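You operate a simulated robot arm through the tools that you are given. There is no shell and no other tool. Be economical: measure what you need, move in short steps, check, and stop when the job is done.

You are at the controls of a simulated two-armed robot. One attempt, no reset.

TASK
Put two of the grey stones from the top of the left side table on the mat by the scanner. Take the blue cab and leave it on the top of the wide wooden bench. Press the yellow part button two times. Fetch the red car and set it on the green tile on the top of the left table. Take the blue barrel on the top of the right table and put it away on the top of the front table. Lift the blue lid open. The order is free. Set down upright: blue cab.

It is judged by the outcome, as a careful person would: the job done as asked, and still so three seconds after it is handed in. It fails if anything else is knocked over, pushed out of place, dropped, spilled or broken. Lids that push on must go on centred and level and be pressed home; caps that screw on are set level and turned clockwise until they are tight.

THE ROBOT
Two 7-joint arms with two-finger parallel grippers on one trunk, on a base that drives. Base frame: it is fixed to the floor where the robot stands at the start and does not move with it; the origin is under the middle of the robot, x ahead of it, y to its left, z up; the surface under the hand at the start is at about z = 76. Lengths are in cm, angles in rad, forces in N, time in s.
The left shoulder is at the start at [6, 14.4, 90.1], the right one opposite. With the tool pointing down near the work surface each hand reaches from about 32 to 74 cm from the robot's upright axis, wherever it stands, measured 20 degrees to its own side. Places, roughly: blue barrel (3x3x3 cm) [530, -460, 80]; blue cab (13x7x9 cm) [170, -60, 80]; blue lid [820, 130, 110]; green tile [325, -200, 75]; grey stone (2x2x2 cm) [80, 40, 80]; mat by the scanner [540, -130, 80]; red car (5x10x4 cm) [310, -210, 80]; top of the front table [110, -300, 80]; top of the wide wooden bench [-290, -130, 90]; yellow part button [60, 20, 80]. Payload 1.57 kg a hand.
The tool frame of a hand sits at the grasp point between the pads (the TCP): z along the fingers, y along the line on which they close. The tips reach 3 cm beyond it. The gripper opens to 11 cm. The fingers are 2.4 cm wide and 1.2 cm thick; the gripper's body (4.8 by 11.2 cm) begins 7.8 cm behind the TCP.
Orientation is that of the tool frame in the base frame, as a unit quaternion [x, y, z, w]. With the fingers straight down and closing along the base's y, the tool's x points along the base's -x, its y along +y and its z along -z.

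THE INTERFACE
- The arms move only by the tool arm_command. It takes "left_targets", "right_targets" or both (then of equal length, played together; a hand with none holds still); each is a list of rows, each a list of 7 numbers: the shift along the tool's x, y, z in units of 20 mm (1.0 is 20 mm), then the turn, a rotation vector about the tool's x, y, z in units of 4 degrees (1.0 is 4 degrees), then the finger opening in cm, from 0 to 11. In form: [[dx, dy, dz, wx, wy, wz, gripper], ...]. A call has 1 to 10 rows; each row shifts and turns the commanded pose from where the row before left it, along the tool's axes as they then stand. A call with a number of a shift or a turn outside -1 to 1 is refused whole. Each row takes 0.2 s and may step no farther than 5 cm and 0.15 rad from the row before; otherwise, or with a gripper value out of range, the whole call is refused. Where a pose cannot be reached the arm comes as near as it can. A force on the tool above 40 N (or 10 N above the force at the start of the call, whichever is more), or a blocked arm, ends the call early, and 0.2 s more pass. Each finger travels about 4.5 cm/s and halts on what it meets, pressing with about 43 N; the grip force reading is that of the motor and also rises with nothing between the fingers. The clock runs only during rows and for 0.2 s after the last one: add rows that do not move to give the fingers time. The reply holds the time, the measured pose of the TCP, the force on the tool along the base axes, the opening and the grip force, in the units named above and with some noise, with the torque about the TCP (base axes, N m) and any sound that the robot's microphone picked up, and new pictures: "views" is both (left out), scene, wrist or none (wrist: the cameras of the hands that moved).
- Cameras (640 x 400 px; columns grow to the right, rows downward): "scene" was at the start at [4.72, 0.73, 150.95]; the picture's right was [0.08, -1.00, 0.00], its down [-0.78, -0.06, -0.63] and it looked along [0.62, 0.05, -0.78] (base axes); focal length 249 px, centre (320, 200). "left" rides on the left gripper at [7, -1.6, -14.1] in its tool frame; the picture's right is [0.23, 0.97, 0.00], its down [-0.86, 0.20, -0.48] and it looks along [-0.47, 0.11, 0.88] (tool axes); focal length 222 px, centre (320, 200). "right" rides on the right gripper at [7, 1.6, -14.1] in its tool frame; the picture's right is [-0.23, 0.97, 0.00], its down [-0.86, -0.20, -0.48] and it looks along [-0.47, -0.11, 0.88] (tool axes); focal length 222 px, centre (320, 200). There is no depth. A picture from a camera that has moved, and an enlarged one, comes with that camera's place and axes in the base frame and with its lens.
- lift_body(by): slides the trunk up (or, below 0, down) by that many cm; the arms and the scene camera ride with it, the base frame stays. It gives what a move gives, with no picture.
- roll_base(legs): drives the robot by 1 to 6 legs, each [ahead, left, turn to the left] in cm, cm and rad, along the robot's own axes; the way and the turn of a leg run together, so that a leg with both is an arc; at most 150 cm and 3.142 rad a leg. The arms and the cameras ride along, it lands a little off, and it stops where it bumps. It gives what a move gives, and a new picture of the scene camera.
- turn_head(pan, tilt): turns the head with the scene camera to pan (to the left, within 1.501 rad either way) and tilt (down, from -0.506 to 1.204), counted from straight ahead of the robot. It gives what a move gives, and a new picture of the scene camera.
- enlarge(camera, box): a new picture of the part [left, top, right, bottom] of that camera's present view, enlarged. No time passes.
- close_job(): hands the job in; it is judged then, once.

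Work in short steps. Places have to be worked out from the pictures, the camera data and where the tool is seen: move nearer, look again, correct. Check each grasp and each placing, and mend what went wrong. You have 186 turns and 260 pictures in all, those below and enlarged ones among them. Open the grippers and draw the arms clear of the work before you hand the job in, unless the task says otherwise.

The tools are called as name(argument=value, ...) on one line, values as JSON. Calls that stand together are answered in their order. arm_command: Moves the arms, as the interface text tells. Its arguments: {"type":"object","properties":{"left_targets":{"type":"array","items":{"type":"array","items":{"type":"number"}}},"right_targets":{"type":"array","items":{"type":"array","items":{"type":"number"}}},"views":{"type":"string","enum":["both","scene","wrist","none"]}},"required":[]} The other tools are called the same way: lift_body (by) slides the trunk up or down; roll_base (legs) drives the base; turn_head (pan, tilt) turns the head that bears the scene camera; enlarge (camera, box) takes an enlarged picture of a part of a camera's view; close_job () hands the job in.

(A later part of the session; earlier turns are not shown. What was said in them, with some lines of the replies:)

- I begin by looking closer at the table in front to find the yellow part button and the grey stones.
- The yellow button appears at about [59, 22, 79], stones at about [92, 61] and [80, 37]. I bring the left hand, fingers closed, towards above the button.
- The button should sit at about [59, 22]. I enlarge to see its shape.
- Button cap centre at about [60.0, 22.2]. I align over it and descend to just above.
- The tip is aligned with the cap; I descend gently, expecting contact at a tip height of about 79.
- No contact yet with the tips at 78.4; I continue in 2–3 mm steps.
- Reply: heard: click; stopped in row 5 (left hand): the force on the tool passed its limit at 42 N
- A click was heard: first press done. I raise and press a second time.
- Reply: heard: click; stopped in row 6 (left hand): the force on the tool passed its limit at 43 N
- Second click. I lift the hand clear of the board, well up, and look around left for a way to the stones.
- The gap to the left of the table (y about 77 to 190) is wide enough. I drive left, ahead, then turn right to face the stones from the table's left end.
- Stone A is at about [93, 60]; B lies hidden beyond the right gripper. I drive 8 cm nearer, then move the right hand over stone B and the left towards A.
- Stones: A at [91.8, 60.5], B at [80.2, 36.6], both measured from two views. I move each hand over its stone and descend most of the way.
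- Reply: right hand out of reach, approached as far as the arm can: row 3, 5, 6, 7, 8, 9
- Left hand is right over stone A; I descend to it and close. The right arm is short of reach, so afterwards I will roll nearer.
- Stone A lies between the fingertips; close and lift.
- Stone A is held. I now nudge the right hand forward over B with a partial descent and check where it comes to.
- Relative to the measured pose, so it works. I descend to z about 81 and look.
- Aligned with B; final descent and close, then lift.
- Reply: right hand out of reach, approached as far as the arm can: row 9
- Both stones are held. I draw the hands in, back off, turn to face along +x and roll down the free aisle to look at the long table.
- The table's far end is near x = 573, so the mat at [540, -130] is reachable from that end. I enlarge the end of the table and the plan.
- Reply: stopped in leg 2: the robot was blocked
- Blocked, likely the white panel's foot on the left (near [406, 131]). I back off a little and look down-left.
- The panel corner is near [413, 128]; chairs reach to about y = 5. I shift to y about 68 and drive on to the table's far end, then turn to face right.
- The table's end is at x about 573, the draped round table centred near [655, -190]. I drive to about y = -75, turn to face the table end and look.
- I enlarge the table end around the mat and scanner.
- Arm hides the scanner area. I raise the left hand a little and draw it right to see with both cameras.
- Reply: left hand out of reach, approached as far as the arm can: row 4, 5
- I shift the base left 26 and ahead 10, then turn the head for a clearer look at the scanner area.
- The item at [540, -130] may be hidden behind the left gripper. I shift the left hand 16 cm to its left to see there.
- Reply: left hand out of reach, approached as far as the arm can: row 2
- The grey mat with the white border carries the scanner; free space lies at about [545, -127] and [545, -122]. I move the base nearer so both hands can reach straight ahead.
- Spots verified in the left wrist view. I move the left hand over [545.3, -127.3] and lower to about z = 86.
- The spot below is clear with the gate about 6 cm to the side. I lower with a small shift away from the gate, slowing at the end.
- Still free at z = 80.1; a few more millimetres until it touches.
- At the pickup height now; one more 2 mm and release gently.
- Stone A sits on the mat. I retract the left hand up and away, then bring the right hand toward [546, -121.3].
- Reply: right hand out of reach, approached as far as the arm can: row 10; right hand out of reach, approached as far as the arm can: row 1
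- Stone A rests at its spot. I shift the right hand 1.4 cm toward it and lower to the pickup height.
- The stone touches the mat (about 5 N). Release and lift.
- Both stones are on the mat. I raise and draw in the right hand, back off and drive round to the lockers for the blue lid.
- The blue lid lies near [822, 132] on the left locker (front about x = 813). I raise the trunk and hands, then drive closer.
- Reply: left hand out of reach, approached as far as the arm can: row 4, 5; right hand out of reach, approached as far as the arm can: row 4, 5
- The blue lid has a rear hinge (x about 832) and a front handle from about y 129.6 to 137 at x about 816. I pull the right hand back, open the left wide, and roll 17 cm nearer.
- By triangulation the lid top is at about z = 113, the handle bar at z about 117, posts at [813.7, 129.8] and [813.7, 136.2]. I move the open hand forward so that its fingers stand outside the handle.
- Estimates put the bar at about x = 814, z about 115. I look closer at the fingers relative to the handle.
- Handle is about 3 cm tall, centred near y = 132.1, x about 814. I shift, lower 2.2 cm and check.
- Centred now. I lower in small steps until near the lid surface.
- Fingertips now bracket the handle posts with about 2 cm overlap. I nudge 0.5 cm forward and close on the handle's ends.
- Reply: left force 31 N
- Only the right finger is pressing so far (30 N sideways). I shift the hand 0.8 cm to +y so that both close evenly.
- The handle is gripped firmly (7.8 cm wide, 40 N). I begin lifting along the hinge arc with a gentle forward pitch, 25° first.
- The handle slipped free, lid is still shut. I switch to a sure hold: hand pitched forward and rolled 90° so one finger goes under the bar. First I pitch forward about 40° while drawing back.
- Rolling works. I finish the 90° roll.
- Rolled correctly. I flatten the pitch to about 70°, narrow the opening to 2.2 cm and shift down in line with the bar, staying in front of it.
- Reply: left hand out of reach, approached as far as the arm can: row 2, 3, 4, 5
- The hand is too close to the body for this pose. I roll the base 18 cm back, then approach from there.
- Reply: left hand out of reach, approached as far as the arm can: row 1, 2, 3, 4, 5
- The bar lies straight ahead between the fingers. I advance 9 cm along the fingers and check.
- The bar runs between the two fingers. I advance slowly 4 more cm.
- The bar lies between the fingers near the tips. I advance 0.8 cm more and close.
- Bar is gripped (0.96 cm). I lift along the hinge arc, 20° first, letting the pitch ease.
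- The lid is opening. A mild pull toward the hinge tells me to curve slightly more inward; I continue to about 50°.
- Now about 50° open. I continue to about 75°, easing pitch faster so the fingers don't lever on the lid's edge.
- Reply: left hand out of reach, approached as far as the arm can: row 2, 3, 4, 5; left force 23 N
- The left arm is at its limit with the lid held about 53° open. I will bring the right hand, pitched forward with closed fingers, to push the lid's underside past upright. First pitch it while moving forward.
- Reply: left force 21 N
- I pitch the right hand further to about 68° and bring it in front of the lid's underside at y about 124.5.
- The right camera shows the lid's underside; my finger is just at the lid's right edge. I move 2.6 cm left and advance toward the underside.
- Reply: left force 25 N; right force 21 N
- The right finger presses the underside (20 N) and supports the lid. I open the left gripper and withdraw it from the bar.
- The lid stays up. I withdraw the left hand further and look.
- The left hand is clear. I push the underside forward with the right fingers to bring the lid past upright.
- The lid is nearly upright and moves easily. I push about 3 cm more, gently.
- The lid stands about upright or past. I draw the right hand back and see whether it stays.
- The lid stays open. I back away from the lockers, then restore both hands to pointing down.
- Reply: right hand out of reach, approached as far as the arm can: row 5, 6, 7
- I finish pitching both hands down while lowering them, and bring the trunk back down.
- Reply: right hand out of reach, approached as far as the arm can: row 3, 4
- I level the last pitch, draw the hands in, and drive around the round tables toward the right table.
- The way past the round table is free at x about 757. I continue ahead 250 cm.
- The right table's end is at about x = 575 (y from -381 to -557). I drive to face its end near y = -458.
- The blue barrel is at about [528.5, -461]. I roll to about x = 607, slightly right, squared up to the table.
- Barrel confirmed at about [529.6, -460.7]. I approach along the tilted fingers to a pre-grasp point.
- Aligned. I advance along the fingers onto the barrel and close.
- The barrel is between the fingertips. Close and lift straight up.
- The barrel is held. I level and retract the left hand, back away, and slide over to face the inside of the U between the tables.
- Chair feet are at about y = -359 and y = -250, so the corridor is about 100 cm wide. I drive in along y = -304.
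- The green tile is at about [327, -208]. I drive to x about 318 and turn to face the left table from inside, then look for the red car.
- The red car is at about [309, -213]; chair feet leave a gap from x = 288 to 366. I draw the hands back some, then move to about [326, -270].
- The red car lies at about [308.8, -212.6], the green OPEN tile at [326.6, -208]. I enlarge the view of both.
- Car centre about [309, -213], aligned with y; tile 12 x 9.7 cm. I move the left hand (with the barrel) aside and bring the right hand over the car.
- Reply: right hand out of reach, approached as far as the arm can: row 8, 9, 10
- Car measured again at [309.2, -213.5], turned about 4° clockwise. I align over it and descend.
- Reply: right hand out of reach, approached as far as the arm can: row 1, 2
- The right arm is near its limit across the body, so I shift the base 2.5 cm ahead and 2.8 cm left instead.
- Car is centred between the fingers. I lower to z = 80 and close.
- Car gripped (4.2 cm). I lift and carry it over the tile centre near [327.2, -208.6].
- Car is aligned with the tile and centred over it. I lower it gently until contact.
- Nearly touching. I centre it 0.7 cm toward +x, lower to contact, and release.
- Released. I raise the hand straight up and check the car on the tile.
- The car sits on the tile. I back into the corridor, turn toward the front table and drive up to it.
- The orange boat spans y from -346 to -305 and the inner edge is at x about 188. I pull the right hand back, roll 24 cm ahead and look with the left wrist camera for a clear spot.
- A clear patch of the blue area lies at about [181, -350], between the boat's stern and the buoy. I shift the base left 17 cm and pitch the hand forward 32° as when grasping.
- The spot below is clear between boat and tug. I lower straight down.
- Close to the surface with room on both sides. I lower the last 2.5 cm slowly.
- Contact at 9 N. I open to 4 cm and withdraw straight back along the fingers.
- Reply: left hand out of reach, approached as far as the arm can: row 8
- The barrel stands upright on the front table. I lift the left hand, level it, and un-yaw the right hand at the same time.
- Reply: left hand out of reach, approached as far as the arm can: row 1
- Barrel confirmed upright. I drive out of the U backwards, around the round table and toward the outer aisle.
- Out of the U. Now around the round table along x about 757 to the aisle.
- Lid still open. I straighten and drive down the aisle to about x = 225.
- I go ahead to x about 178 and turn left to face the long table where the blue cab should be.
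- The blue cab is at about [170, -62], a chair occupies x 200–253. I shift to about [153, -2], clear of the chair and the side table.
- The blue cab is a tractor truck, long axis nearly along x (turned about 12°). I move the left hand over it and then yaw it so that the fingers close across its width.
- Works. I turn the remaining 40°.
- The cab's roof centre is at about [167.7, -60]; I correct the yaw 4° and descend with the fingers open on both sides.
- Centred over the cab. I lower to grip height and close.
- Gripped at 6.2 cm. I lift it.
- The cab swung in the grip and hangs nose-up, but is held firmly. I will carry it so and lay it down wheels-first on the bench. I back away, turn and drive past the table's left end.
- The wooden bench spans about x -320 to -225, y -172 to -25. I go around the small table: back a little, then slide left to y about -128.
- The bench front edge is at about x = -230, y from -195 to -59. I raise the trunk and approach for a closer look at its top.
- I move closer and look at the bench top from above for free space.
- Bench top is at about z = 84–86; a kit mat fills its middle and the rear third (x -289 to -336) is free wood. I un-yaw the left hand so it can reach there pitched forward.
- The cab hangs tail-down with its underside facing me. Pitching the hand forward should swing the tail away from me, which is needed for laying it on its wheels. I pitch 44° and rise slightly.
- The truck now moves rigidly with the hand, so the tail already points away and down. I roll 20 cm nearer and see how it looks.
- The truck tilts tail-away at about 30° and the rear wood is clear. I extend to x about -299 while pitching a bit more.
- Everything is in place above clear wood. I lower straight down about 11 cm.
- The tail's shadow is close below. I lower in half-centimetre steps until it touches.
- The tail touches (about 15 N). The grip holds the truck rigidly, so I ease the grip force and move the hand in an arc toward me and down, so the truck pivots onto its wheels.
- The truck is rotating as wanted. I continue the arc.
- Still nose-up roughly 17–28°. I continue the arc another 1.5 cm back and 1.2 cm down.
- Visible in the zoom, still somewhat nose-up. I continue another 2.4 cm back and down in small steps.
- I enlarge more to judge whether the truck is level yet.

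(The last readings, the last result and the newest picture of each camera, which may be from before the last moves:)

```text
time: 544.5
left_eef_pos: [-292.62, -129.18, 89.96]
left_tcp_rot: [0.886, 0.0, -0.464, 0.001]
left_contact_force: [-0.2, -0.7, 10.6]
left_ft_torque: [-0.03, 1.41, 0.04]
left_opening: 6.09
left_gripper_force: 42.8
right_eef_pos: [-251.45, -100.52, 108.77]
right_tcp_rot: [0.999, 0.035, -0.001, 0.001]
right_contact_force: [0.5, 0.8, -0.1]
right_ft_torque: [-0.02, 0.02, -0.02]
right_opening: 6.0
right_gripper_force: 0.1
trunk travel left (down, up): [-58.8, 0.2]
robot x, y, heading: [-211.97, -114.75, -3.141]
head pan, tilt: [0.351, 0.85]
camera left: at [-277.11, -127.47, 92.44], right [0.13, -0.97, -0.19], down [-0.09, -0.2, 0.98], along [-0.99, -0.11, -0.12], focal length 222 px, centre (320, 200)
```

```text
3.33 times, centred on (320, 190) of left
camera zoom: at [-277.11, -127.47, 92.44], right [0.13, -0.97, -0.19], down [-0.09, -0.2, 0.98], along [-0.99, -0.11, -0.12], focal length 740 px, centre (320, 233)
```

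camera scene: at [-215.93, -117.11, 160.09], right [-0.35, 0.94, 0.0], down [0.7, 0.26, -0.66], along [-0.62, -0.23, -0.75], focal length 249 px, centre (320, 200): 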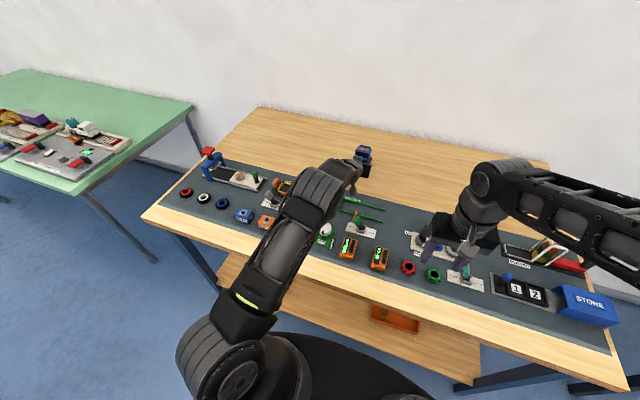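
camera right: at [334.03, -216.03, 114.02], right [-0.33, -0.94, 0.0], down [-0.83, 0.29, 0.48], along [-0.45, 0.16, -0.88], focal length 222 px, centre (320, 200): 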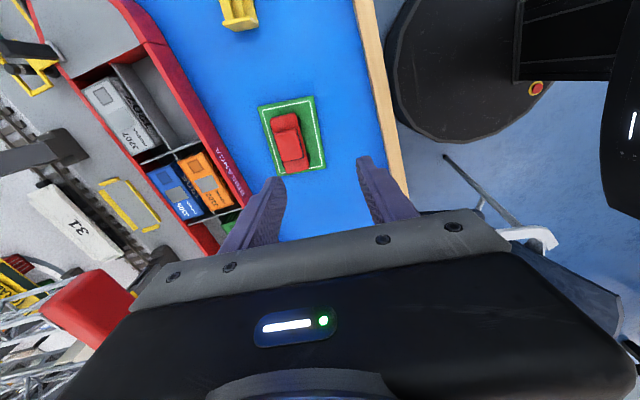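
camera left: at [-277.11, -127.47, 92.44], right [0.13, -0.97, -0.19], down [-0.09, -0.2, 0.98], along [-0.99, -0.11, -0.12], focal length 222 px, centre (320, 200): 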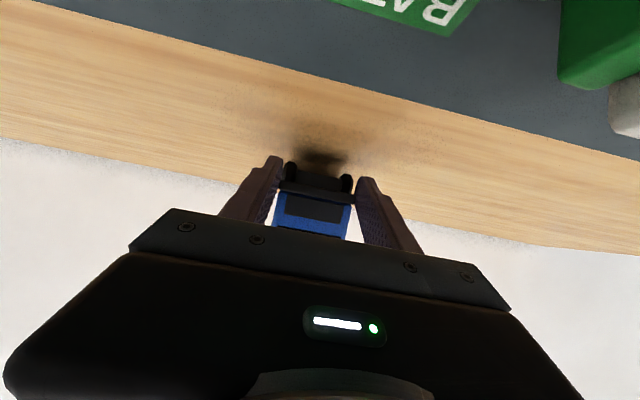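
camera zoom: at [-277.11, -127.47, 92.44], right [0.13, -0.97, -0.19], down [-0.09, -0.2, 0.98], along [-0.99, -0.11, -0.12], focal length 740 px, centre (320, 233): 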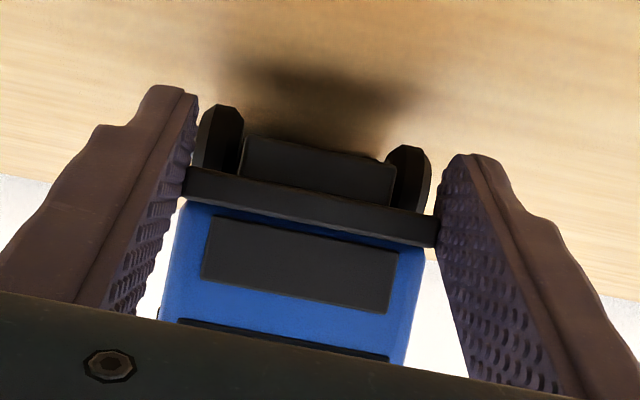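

Front wheels are still about 3 cm above the wood. I continue the arc, checking force.

arm_command(left_targets=[[0.4, 0, -0.06, 0, 0, 0, 5.9], [0.4, 0, -0.04, 0, 0, 0, 5.9], [0, 0, 0, 0, 0, 0, 5.9]], views="none")

enlarge(camera="left", box=[240, 130, 400, 250])

```text
time: 545.3
left_eef_pos: [-291.5, -129.18, 88.86]
left_tcp_rot: [0.886, 0.001, -0.464, 0.002]
left_contact_force: [-0.8, 0.4, 11.3]
left_ft_torque: [-0.02, 1.33, -0.03]
left_opening: 6.11
left_gripper_force: 42.5
right_eef_pos: [-251.52, -100.56, 108.82]
right_tcp_rot: [0.999, 0.034, -0.001, 0.0]
right_contact_force: [-0.1, 0.5, 0.2]
right_ft_torque: [0.0, 0.0, 0.0]
right_opening: 6.01
right_gripper_force: 0.1
trunk travel left (down, up): [-58.8, 0.2]
robot x, y, heading: [-211.78, -115.1, -3.14]
head pan, tilt: [0.351, 0.85]
```

```text
3.33 times, centred on (320, 190) of left
camera zoom: at [-275.94, -127.48, 91.22], right [0.13, -0.97, -0.18], down [-0.09, -0.2, 0.98], along [-0.99, -0.11, -0.12], focal length 740 px, centre (320, 233)
```

zoom: 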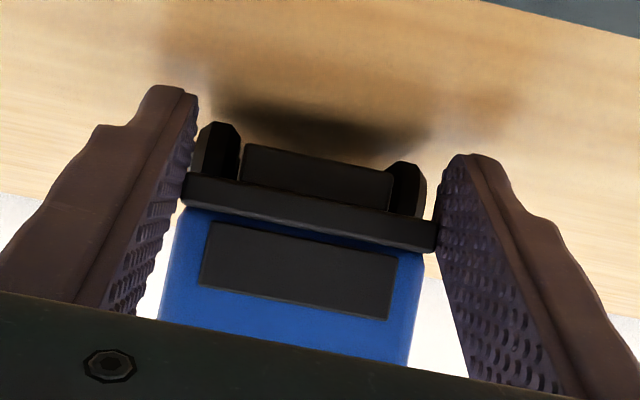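

Rotating well; the wheels are near the surface. Two more steps.

arm_command(left_targets=[[0.35, 0, -0.02, 0, 0, 0, 5.9], [0.35, 0, -0.02, 0, 0, 0, 5.9], [0, 0, 0, 0, 0, 0, 5.9]], views="none")

enlarge(camera="left", box=[240, 130, 400, 250])

```text
time: 546.1
left_eef_pos: [-291.0, -129.04, 88.73]
left_tcp_rot: [0.881, -0.001, -0.473, -0.001]
left_contact_force: [-12.4, -3.3, 34.9]
left_ft_torque: [-0.57, 0.86, 0.23]
left_opening: 6.12
left_gripper_force: 43.3
right_eef_pos: [-251.54, -100.47, 108.75]
right_tcp_rot: [0.999, 0.036, -0.002, -0.001]
right_contact_force: [-0.3, -0.1, 0.3]
right_ft_torque: [0.0, 0.02, 0.01]
right_opening: 6.0
right_gripper_force: 0.0
trunk travel left (down, up): [-58.8, 0.2]
robot x, y, heading: [-212.23, -114.52, -3.144]
head pan, tilt: [0.351, 0.85]
```

```text
3.33 times, centred on (320, 190) of left
camera zoom: at [-275.45, -127.48, 90.78], right [0.13, -0.97, -0.19], down [-0.07, -0.2, 0.98], along [-0.99, -0.11, -0.1], focal length 740 px, centre (320, 233)
```

zoom: 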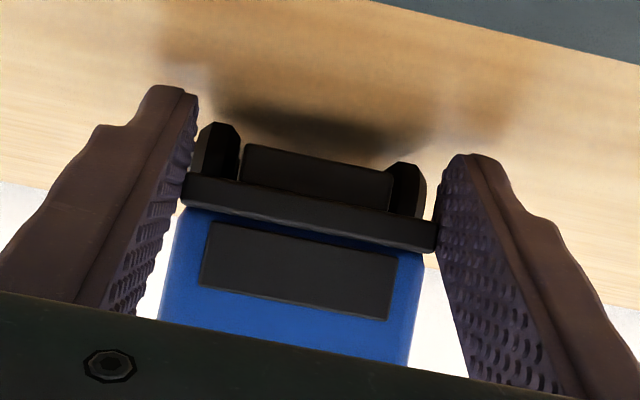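

Force rose to 35 N with the contact near the grip: wheels (or fingertips) are down. I ease off slightly and open the gripper a little.

arm_command(left_targets=[[-0.15, 0, -0.05, 0, 0, 0, 5.9], [0, 0, 0, 0, 0, 0, 6], [0, 0, 0, 0, 0, 0, 6.1], [0, 0, 0, 0, 0, 0, 6.2], [0, 0, 0, 0, 0, 0, 6.3]], views="both")

enlarge(camera="left", box=[240, 130, 400, 250])

```text
time: 547.3
left_eef_pos: [-291.0, -129.06, 88.73]
left_tcp_rot: [0.882, 0.0, -0.471, 0.0]
left_contact_force: [-9.8, -2.3, 29.4]
left_ft_torque: [-0.58, 0.8, -0.55]
left_opening: 6.26
left_gripper_force: 0.0
right_eef_pos: [-251.44, -100.52, 108.84]
right_tcp_rot: [0.999, 0.034, -0.001, 0.0]
right_contact_force: [-0.4, -0.4, 0.1]
right_ft_torque: [0.06, -0.01, 0.02]
right_opening: 6.0
right_gripper_force: 0.1
trunk travel left (down, up): [-58.8, 0.2]
robot x, y, heading: [-211.59, -114.41, -3.135]
head pan, tilt: [0.351, 0.85]
camera scene: at [-215.73, -117.06, 160.1], right [-0.35, 0.94, 0.0], down [0.7, 0.26, -0.66], along [-0.62, -0.23, -0.75], focal length 249 px, centre (320, 200)
camera left: at [-275.47, -127.42, 90.88], right [0.13, -0.97, -0.19], down [-0.08, -0.2, 0.98], along [-0.99, -0.11, -0.1], focal length 222 px, centre (320, 200)
```

scene: 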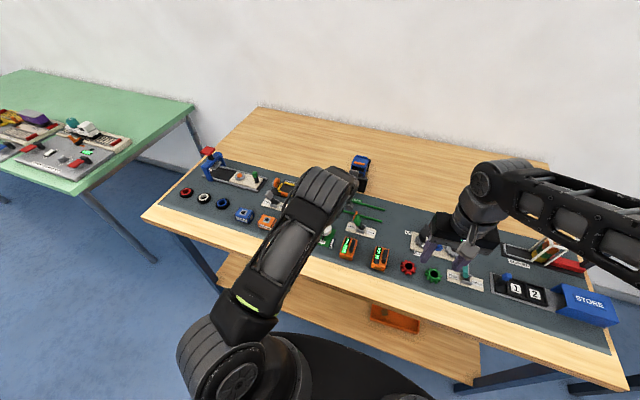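
left: 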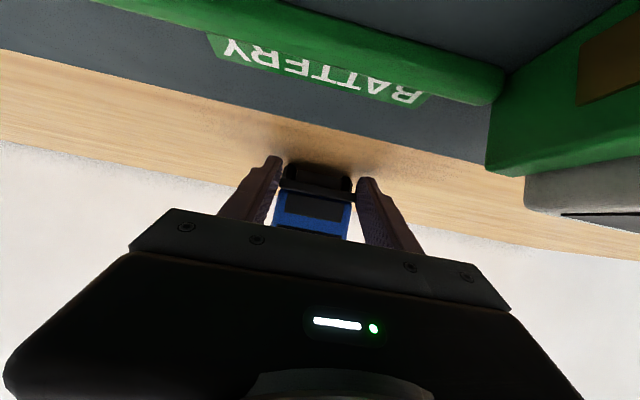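

```text
3.33 times, centred on (320, 190) of left
camera zoom: at [-275.47, -127.42, 90.88], right [0.13, -0.97, -0.19], down [-0.08, -0.2, 0.98], along [-0.99, -0.11, -0.1], focal length 740 px, centre (320, 233)
```

zoom: 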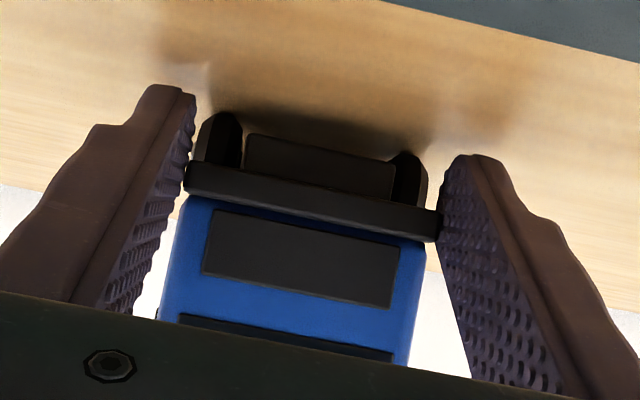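

The remaining 29 N comes from my hand touching the green battery holder, not the truck. The truck is on its wheels; I open wider and lift straight up.

arm_command(left_targets=[[0, 0, 0, 0, 0, 0, 7], [-0.15, 0, -0.1, 0, 0, 0, 7.8], [-0.3, 0, -0.2, 0, 0, 0, 7.8], [-0.4, 0, -0.28, 0, 0, 0, 7.8], [-0.4, 0, -0.28, 0, 0, 0, 7.8]], views="both")

```text
time: 548.5
left_eef_pos: [-290.7, -129.27, 90.77]
left_tcp_rot: [0.887, 0.001, -0.462, 0.001]
left_contact_force: [-0.7, -0.3, -0.3]
left_ft_torque: [0.01, 0.03, 0.03]
left_opening: 7.77
left_gripper_force: 0.0
right_eef_pos: [-251.6, -100.65, 108.63]
right_tcp_rot: [0.999, 0.036, -0.001, 0.0]
right_contact_force: [0.0, -0.4, 0.2]
right_ft_torque: [0.02, 0.0, -0.01]
right_opening: 6.03
right_gripper_force: 0.0
trunk travel left (down, up): [-58.8, 0.2]
robot x, y, heading: [-211.76, -114.39, -3.139]
head pan, tilt: [0.351, 0.85]
camera scene: at [-215.98, -117.12, 160.08], right [-0.35, 0.94, 0.0], down [0.7, 0.26, -0.66], along [-0.62, -0.23, -0.75], focal length 249 px, centre (320, 200)
camera left: at [-275.22, -127.56, 93.23], right [0.13, -0.97, -0.18], down [-0.1, -0.2, 0.98], along [-0.99, -0.11, -0.12], focal length 222 px, centre (320, 200)
```

scene: 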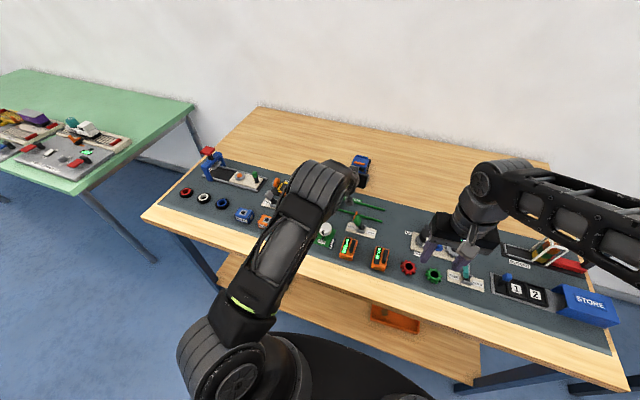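
left: 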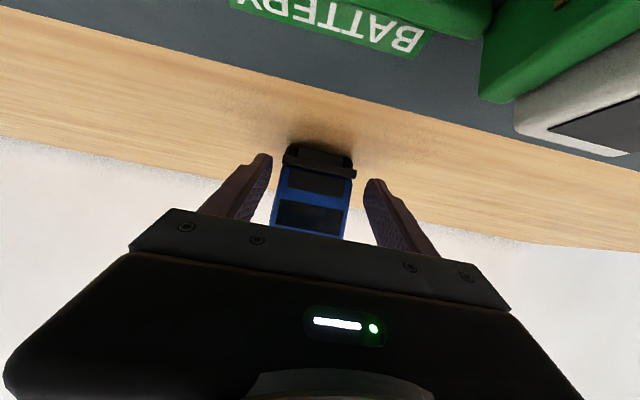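

Force is zero and the truck stands free between the fingers. I raise the hand straight up further and inspect.

arm_command(left_targets=[[-0.45, 0, -0.32, 0, 0, 0, 8.5], [-0.6, 0, -0.42, 0, 0, 0, 8.5], [-0.6, 0, -0.42, 0, 0, 0, 8.5], [-0.6, 0, -0.42, 0, 0, 0, 8.5], [-0.6, 0, -0.42, 0, 0, 0, 8.5], [-0.6, 0, -0.42, 0, 0, 0, 8.5], [-0.6, 0, -0.42, 0, 0, 0, 8.5], [-0.6, 0, -0.42, 0, 0, 0, 8.5]], views="both")

```text
time: 550.3
left_eef_pos: [-290.92, -129.1, 102.19]
left_tcp_rot: [0.886, 0.0, -0.464, 0.001]
left_contact_force: [0.6, -0.3, -0.6]
left_ft_torque: [-0.01, 0.0, -0.03]
left_opening: 8.49
left_gripper_force: 0.0
right_eef_pos: [-251.51, -100.47, 108.68]
right_tcp_rot: [0.999, 0.035, -0.001, -0.001]
right_contact_force: [-0.2, 0.3, 0.4]
right_ft_torque: [0.01, 0.0, 0.0]
right_opening: 6.0
right_gripper_force: 0.1
trunk travel left (down, up): [-58.8, 0.2]
robot x, y, heading: [-211.72, -114.62, -3.14]
head pan, tilt: [0.351, 0.85]
camera scene: at [-215.99, -117.11, 160.09], right [-0.35, 0.94, 0.0], down [0.7, 0.26, -0.66], along [-0.62, -0.23, -0.75], focal length 249 px, centre (320, 200)
camera left: at [-275.29, -127.46, 104.72], right [0.13, -0.97, -0.18], down [-0.09, -0.2, 0.98], along [-0.99, -0.11, -0.12], focal length 222 px, centre (320, 200)
```

scene: 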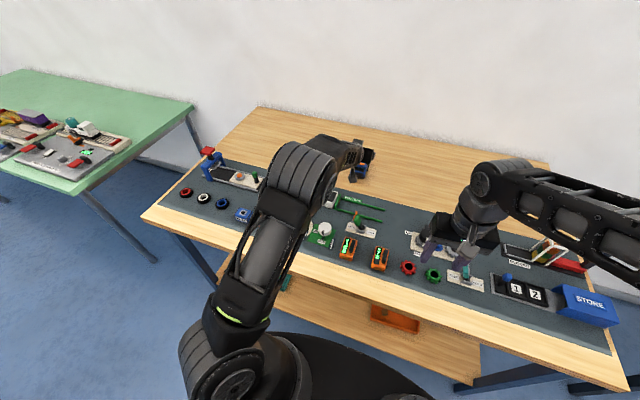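
left: 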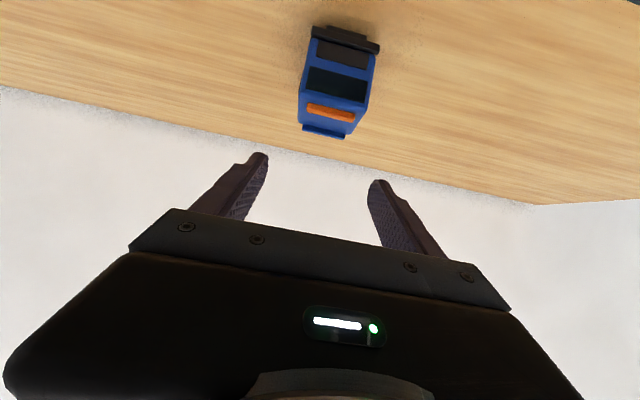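

The cab stands upright. I back the base away and check the whole bench top.

arm_command(left_targets=[[-0.6, 0, -0.42, 0, 0, 0, 8.5], [-0.6, 0, -0.42, 0, 0, 0, 8.5], [-0.6, 0, -0.42, 0, 0, 0, 8.5]], views="none")

roll_base(legs=[[-70, 0, 0]])

turn_head(pan=0, tilt=0.5)

enlarge(camera="scene", box=[180, 150, 460, 300])

```text
time: 551.1
left_eef_pos: [-290.78, -129.22, 106.5]
left_tcp_rot: [0.886, 0.0, -0.463, 0.001]
left_contact_force: [-0.3, -0.8, -0.1]
left_ft_torque: [0.01, 0.04, -0.01]
left_opening: 8.5
left_gripper_force: 0.1
right_eef_pos: [-251.63, -100.45, 108.65]
right_tcp_rot: [0.999, 0.035, -0.001, 0.0]
right_contact_force: [0.3, 0.1, -0.4]
right_ft_torque: [-0.03, 0.01, -0.03]
right_opening: 5.98
right_gripper_force: 0.0
trunk travel left (down, up): [-58.8, 0.2]
robot x, y, heading: [-211.71, -114.02, -3.139]
head pan, tilt: [0.351, 0.85]
```

```text
time: 554.9
left_eef_pos: [-221.02, -129.17, 106.58]
left_tcp_rot: [0.886, 0.001, -0.464, 0.001]
left_contact_force: [-0.3, 0.3, 0.0]
left_ft_torque: [0.02, 0.01, 0.0]
left_opening: 8.51
left_gripper_force: 0.0
right_eef_pos: [-181.74, -100.34, 108.78]
right_tcp_rot: [0.999, 0.035, 0.0, 0.0]
right_contact_force: [0.0, 0.3, 0.0]
right_ft_torque: [0.0, -0.01, 0.02]
right_opening: 6.01
right_gripper_force: 0.1
trunk travel left (down, up): [-58.8, 0.2]
robot x, y, heading: [-142.11, -114.65, -3.134]
head pan, tilt: [0.351, 0.85]
camera scene: at [-146.13, -116.9, 160.09], right [-0.35, 0.94, 0.0], down [0.7, 0.26, -0.66], along [-0.62, -0.23, -0.75], focal length 249 px, centre (320, 200)
```

scene: 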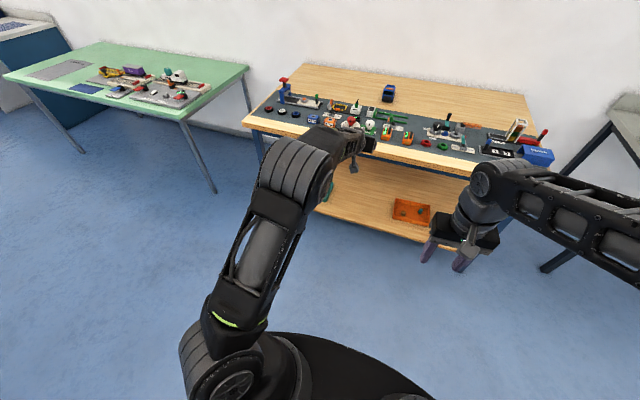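

```text
time: 555.8
left_eef_pos: [-221.05, -129.14, 106.52]
left_tcp_rot: [0.887, 0.002, -0.462, 0.002]
left_contact_force: [0.1, 0.3, 0.2]
left_ft_torque: [-0.02, -0.01, -0.03]
left_opening: 8.47
left_gripper_force: 0.1
right_eef_pos: [-181.88, -100.37, 108.72]
right_tcp_rot: [0.999, 0.036, -0.001, 0.0]
right_contact_force: [-1.0, 0.3, -0.8]
right_ft_torque: [-0.01, -0.01, 0.04]
right_opening: 5.99
right_gripper_force: 0.0
trunk travel left (down, up): [-58.8, 0.2]
robot x, y, heading: [-142.19, -114.39, -3.135]
head pan, tilt: [0.0, 0.499]
camera scene: at [-147.96, -114.23, 163.08], right [0.0, 1.0, 0.0], down [0.48, 0.0, -0.88], along [-0.88, 0.0, -0.48], focal length 249 px, centre (320, 200)
```

scene: 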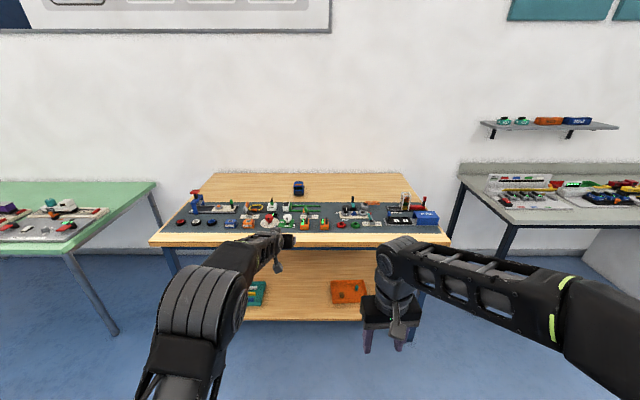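

```text
2.29 times, centred on (320, 225) of scene
camera zoom: at [-147.96, -114.23, 163.08], right [0.0, 1.0, 0.0], down [0.48, 0.0, -0.88], along [-0.88, 0.0, -0.48], focal length 570 px, centre (320, 143)
```

zoom: 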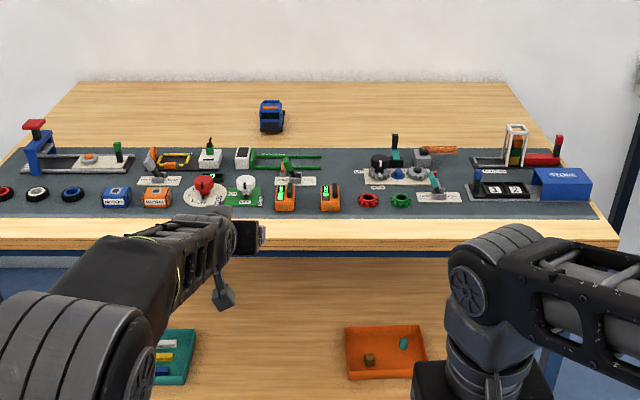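

All parts are done: two stones on the mat, button pressed twice (two clicks), lid open, red car on the tile, barrel on the front table, cab upright on the bench. Both grippers are open and clear, so I hand in.

close_job()

```text
The job is handed in.
```

I handed the job in with all six parts done, but while setting down the blue cab my left hand pressed on the green battery holder on the wooden bench with about 30 N.

- **Battery holder:** I lifted off, and in the last bench picture nothing on the kit mat looked moved.
- **Grey stones:** the two from the left side table are on the grey mat by the scanner.
- **Blue cab:** it stands upright on the bare wood at the back of the wide wooden bench. It pivoted in my grip while I carried it, so I set it down tail first and tipped it onto its wheels.
- **Yellow part button:** pressed twice, with a click heard each time.
- **Red car:** set on the green tile on the left table.
- **Blue barrel:** it stands upright on the front table, on the blue strip near the inner edge.
- **Blue lid:** lifted open. It was still open when I drove past it later.

Both grippers are open and the arms are clear of the work.
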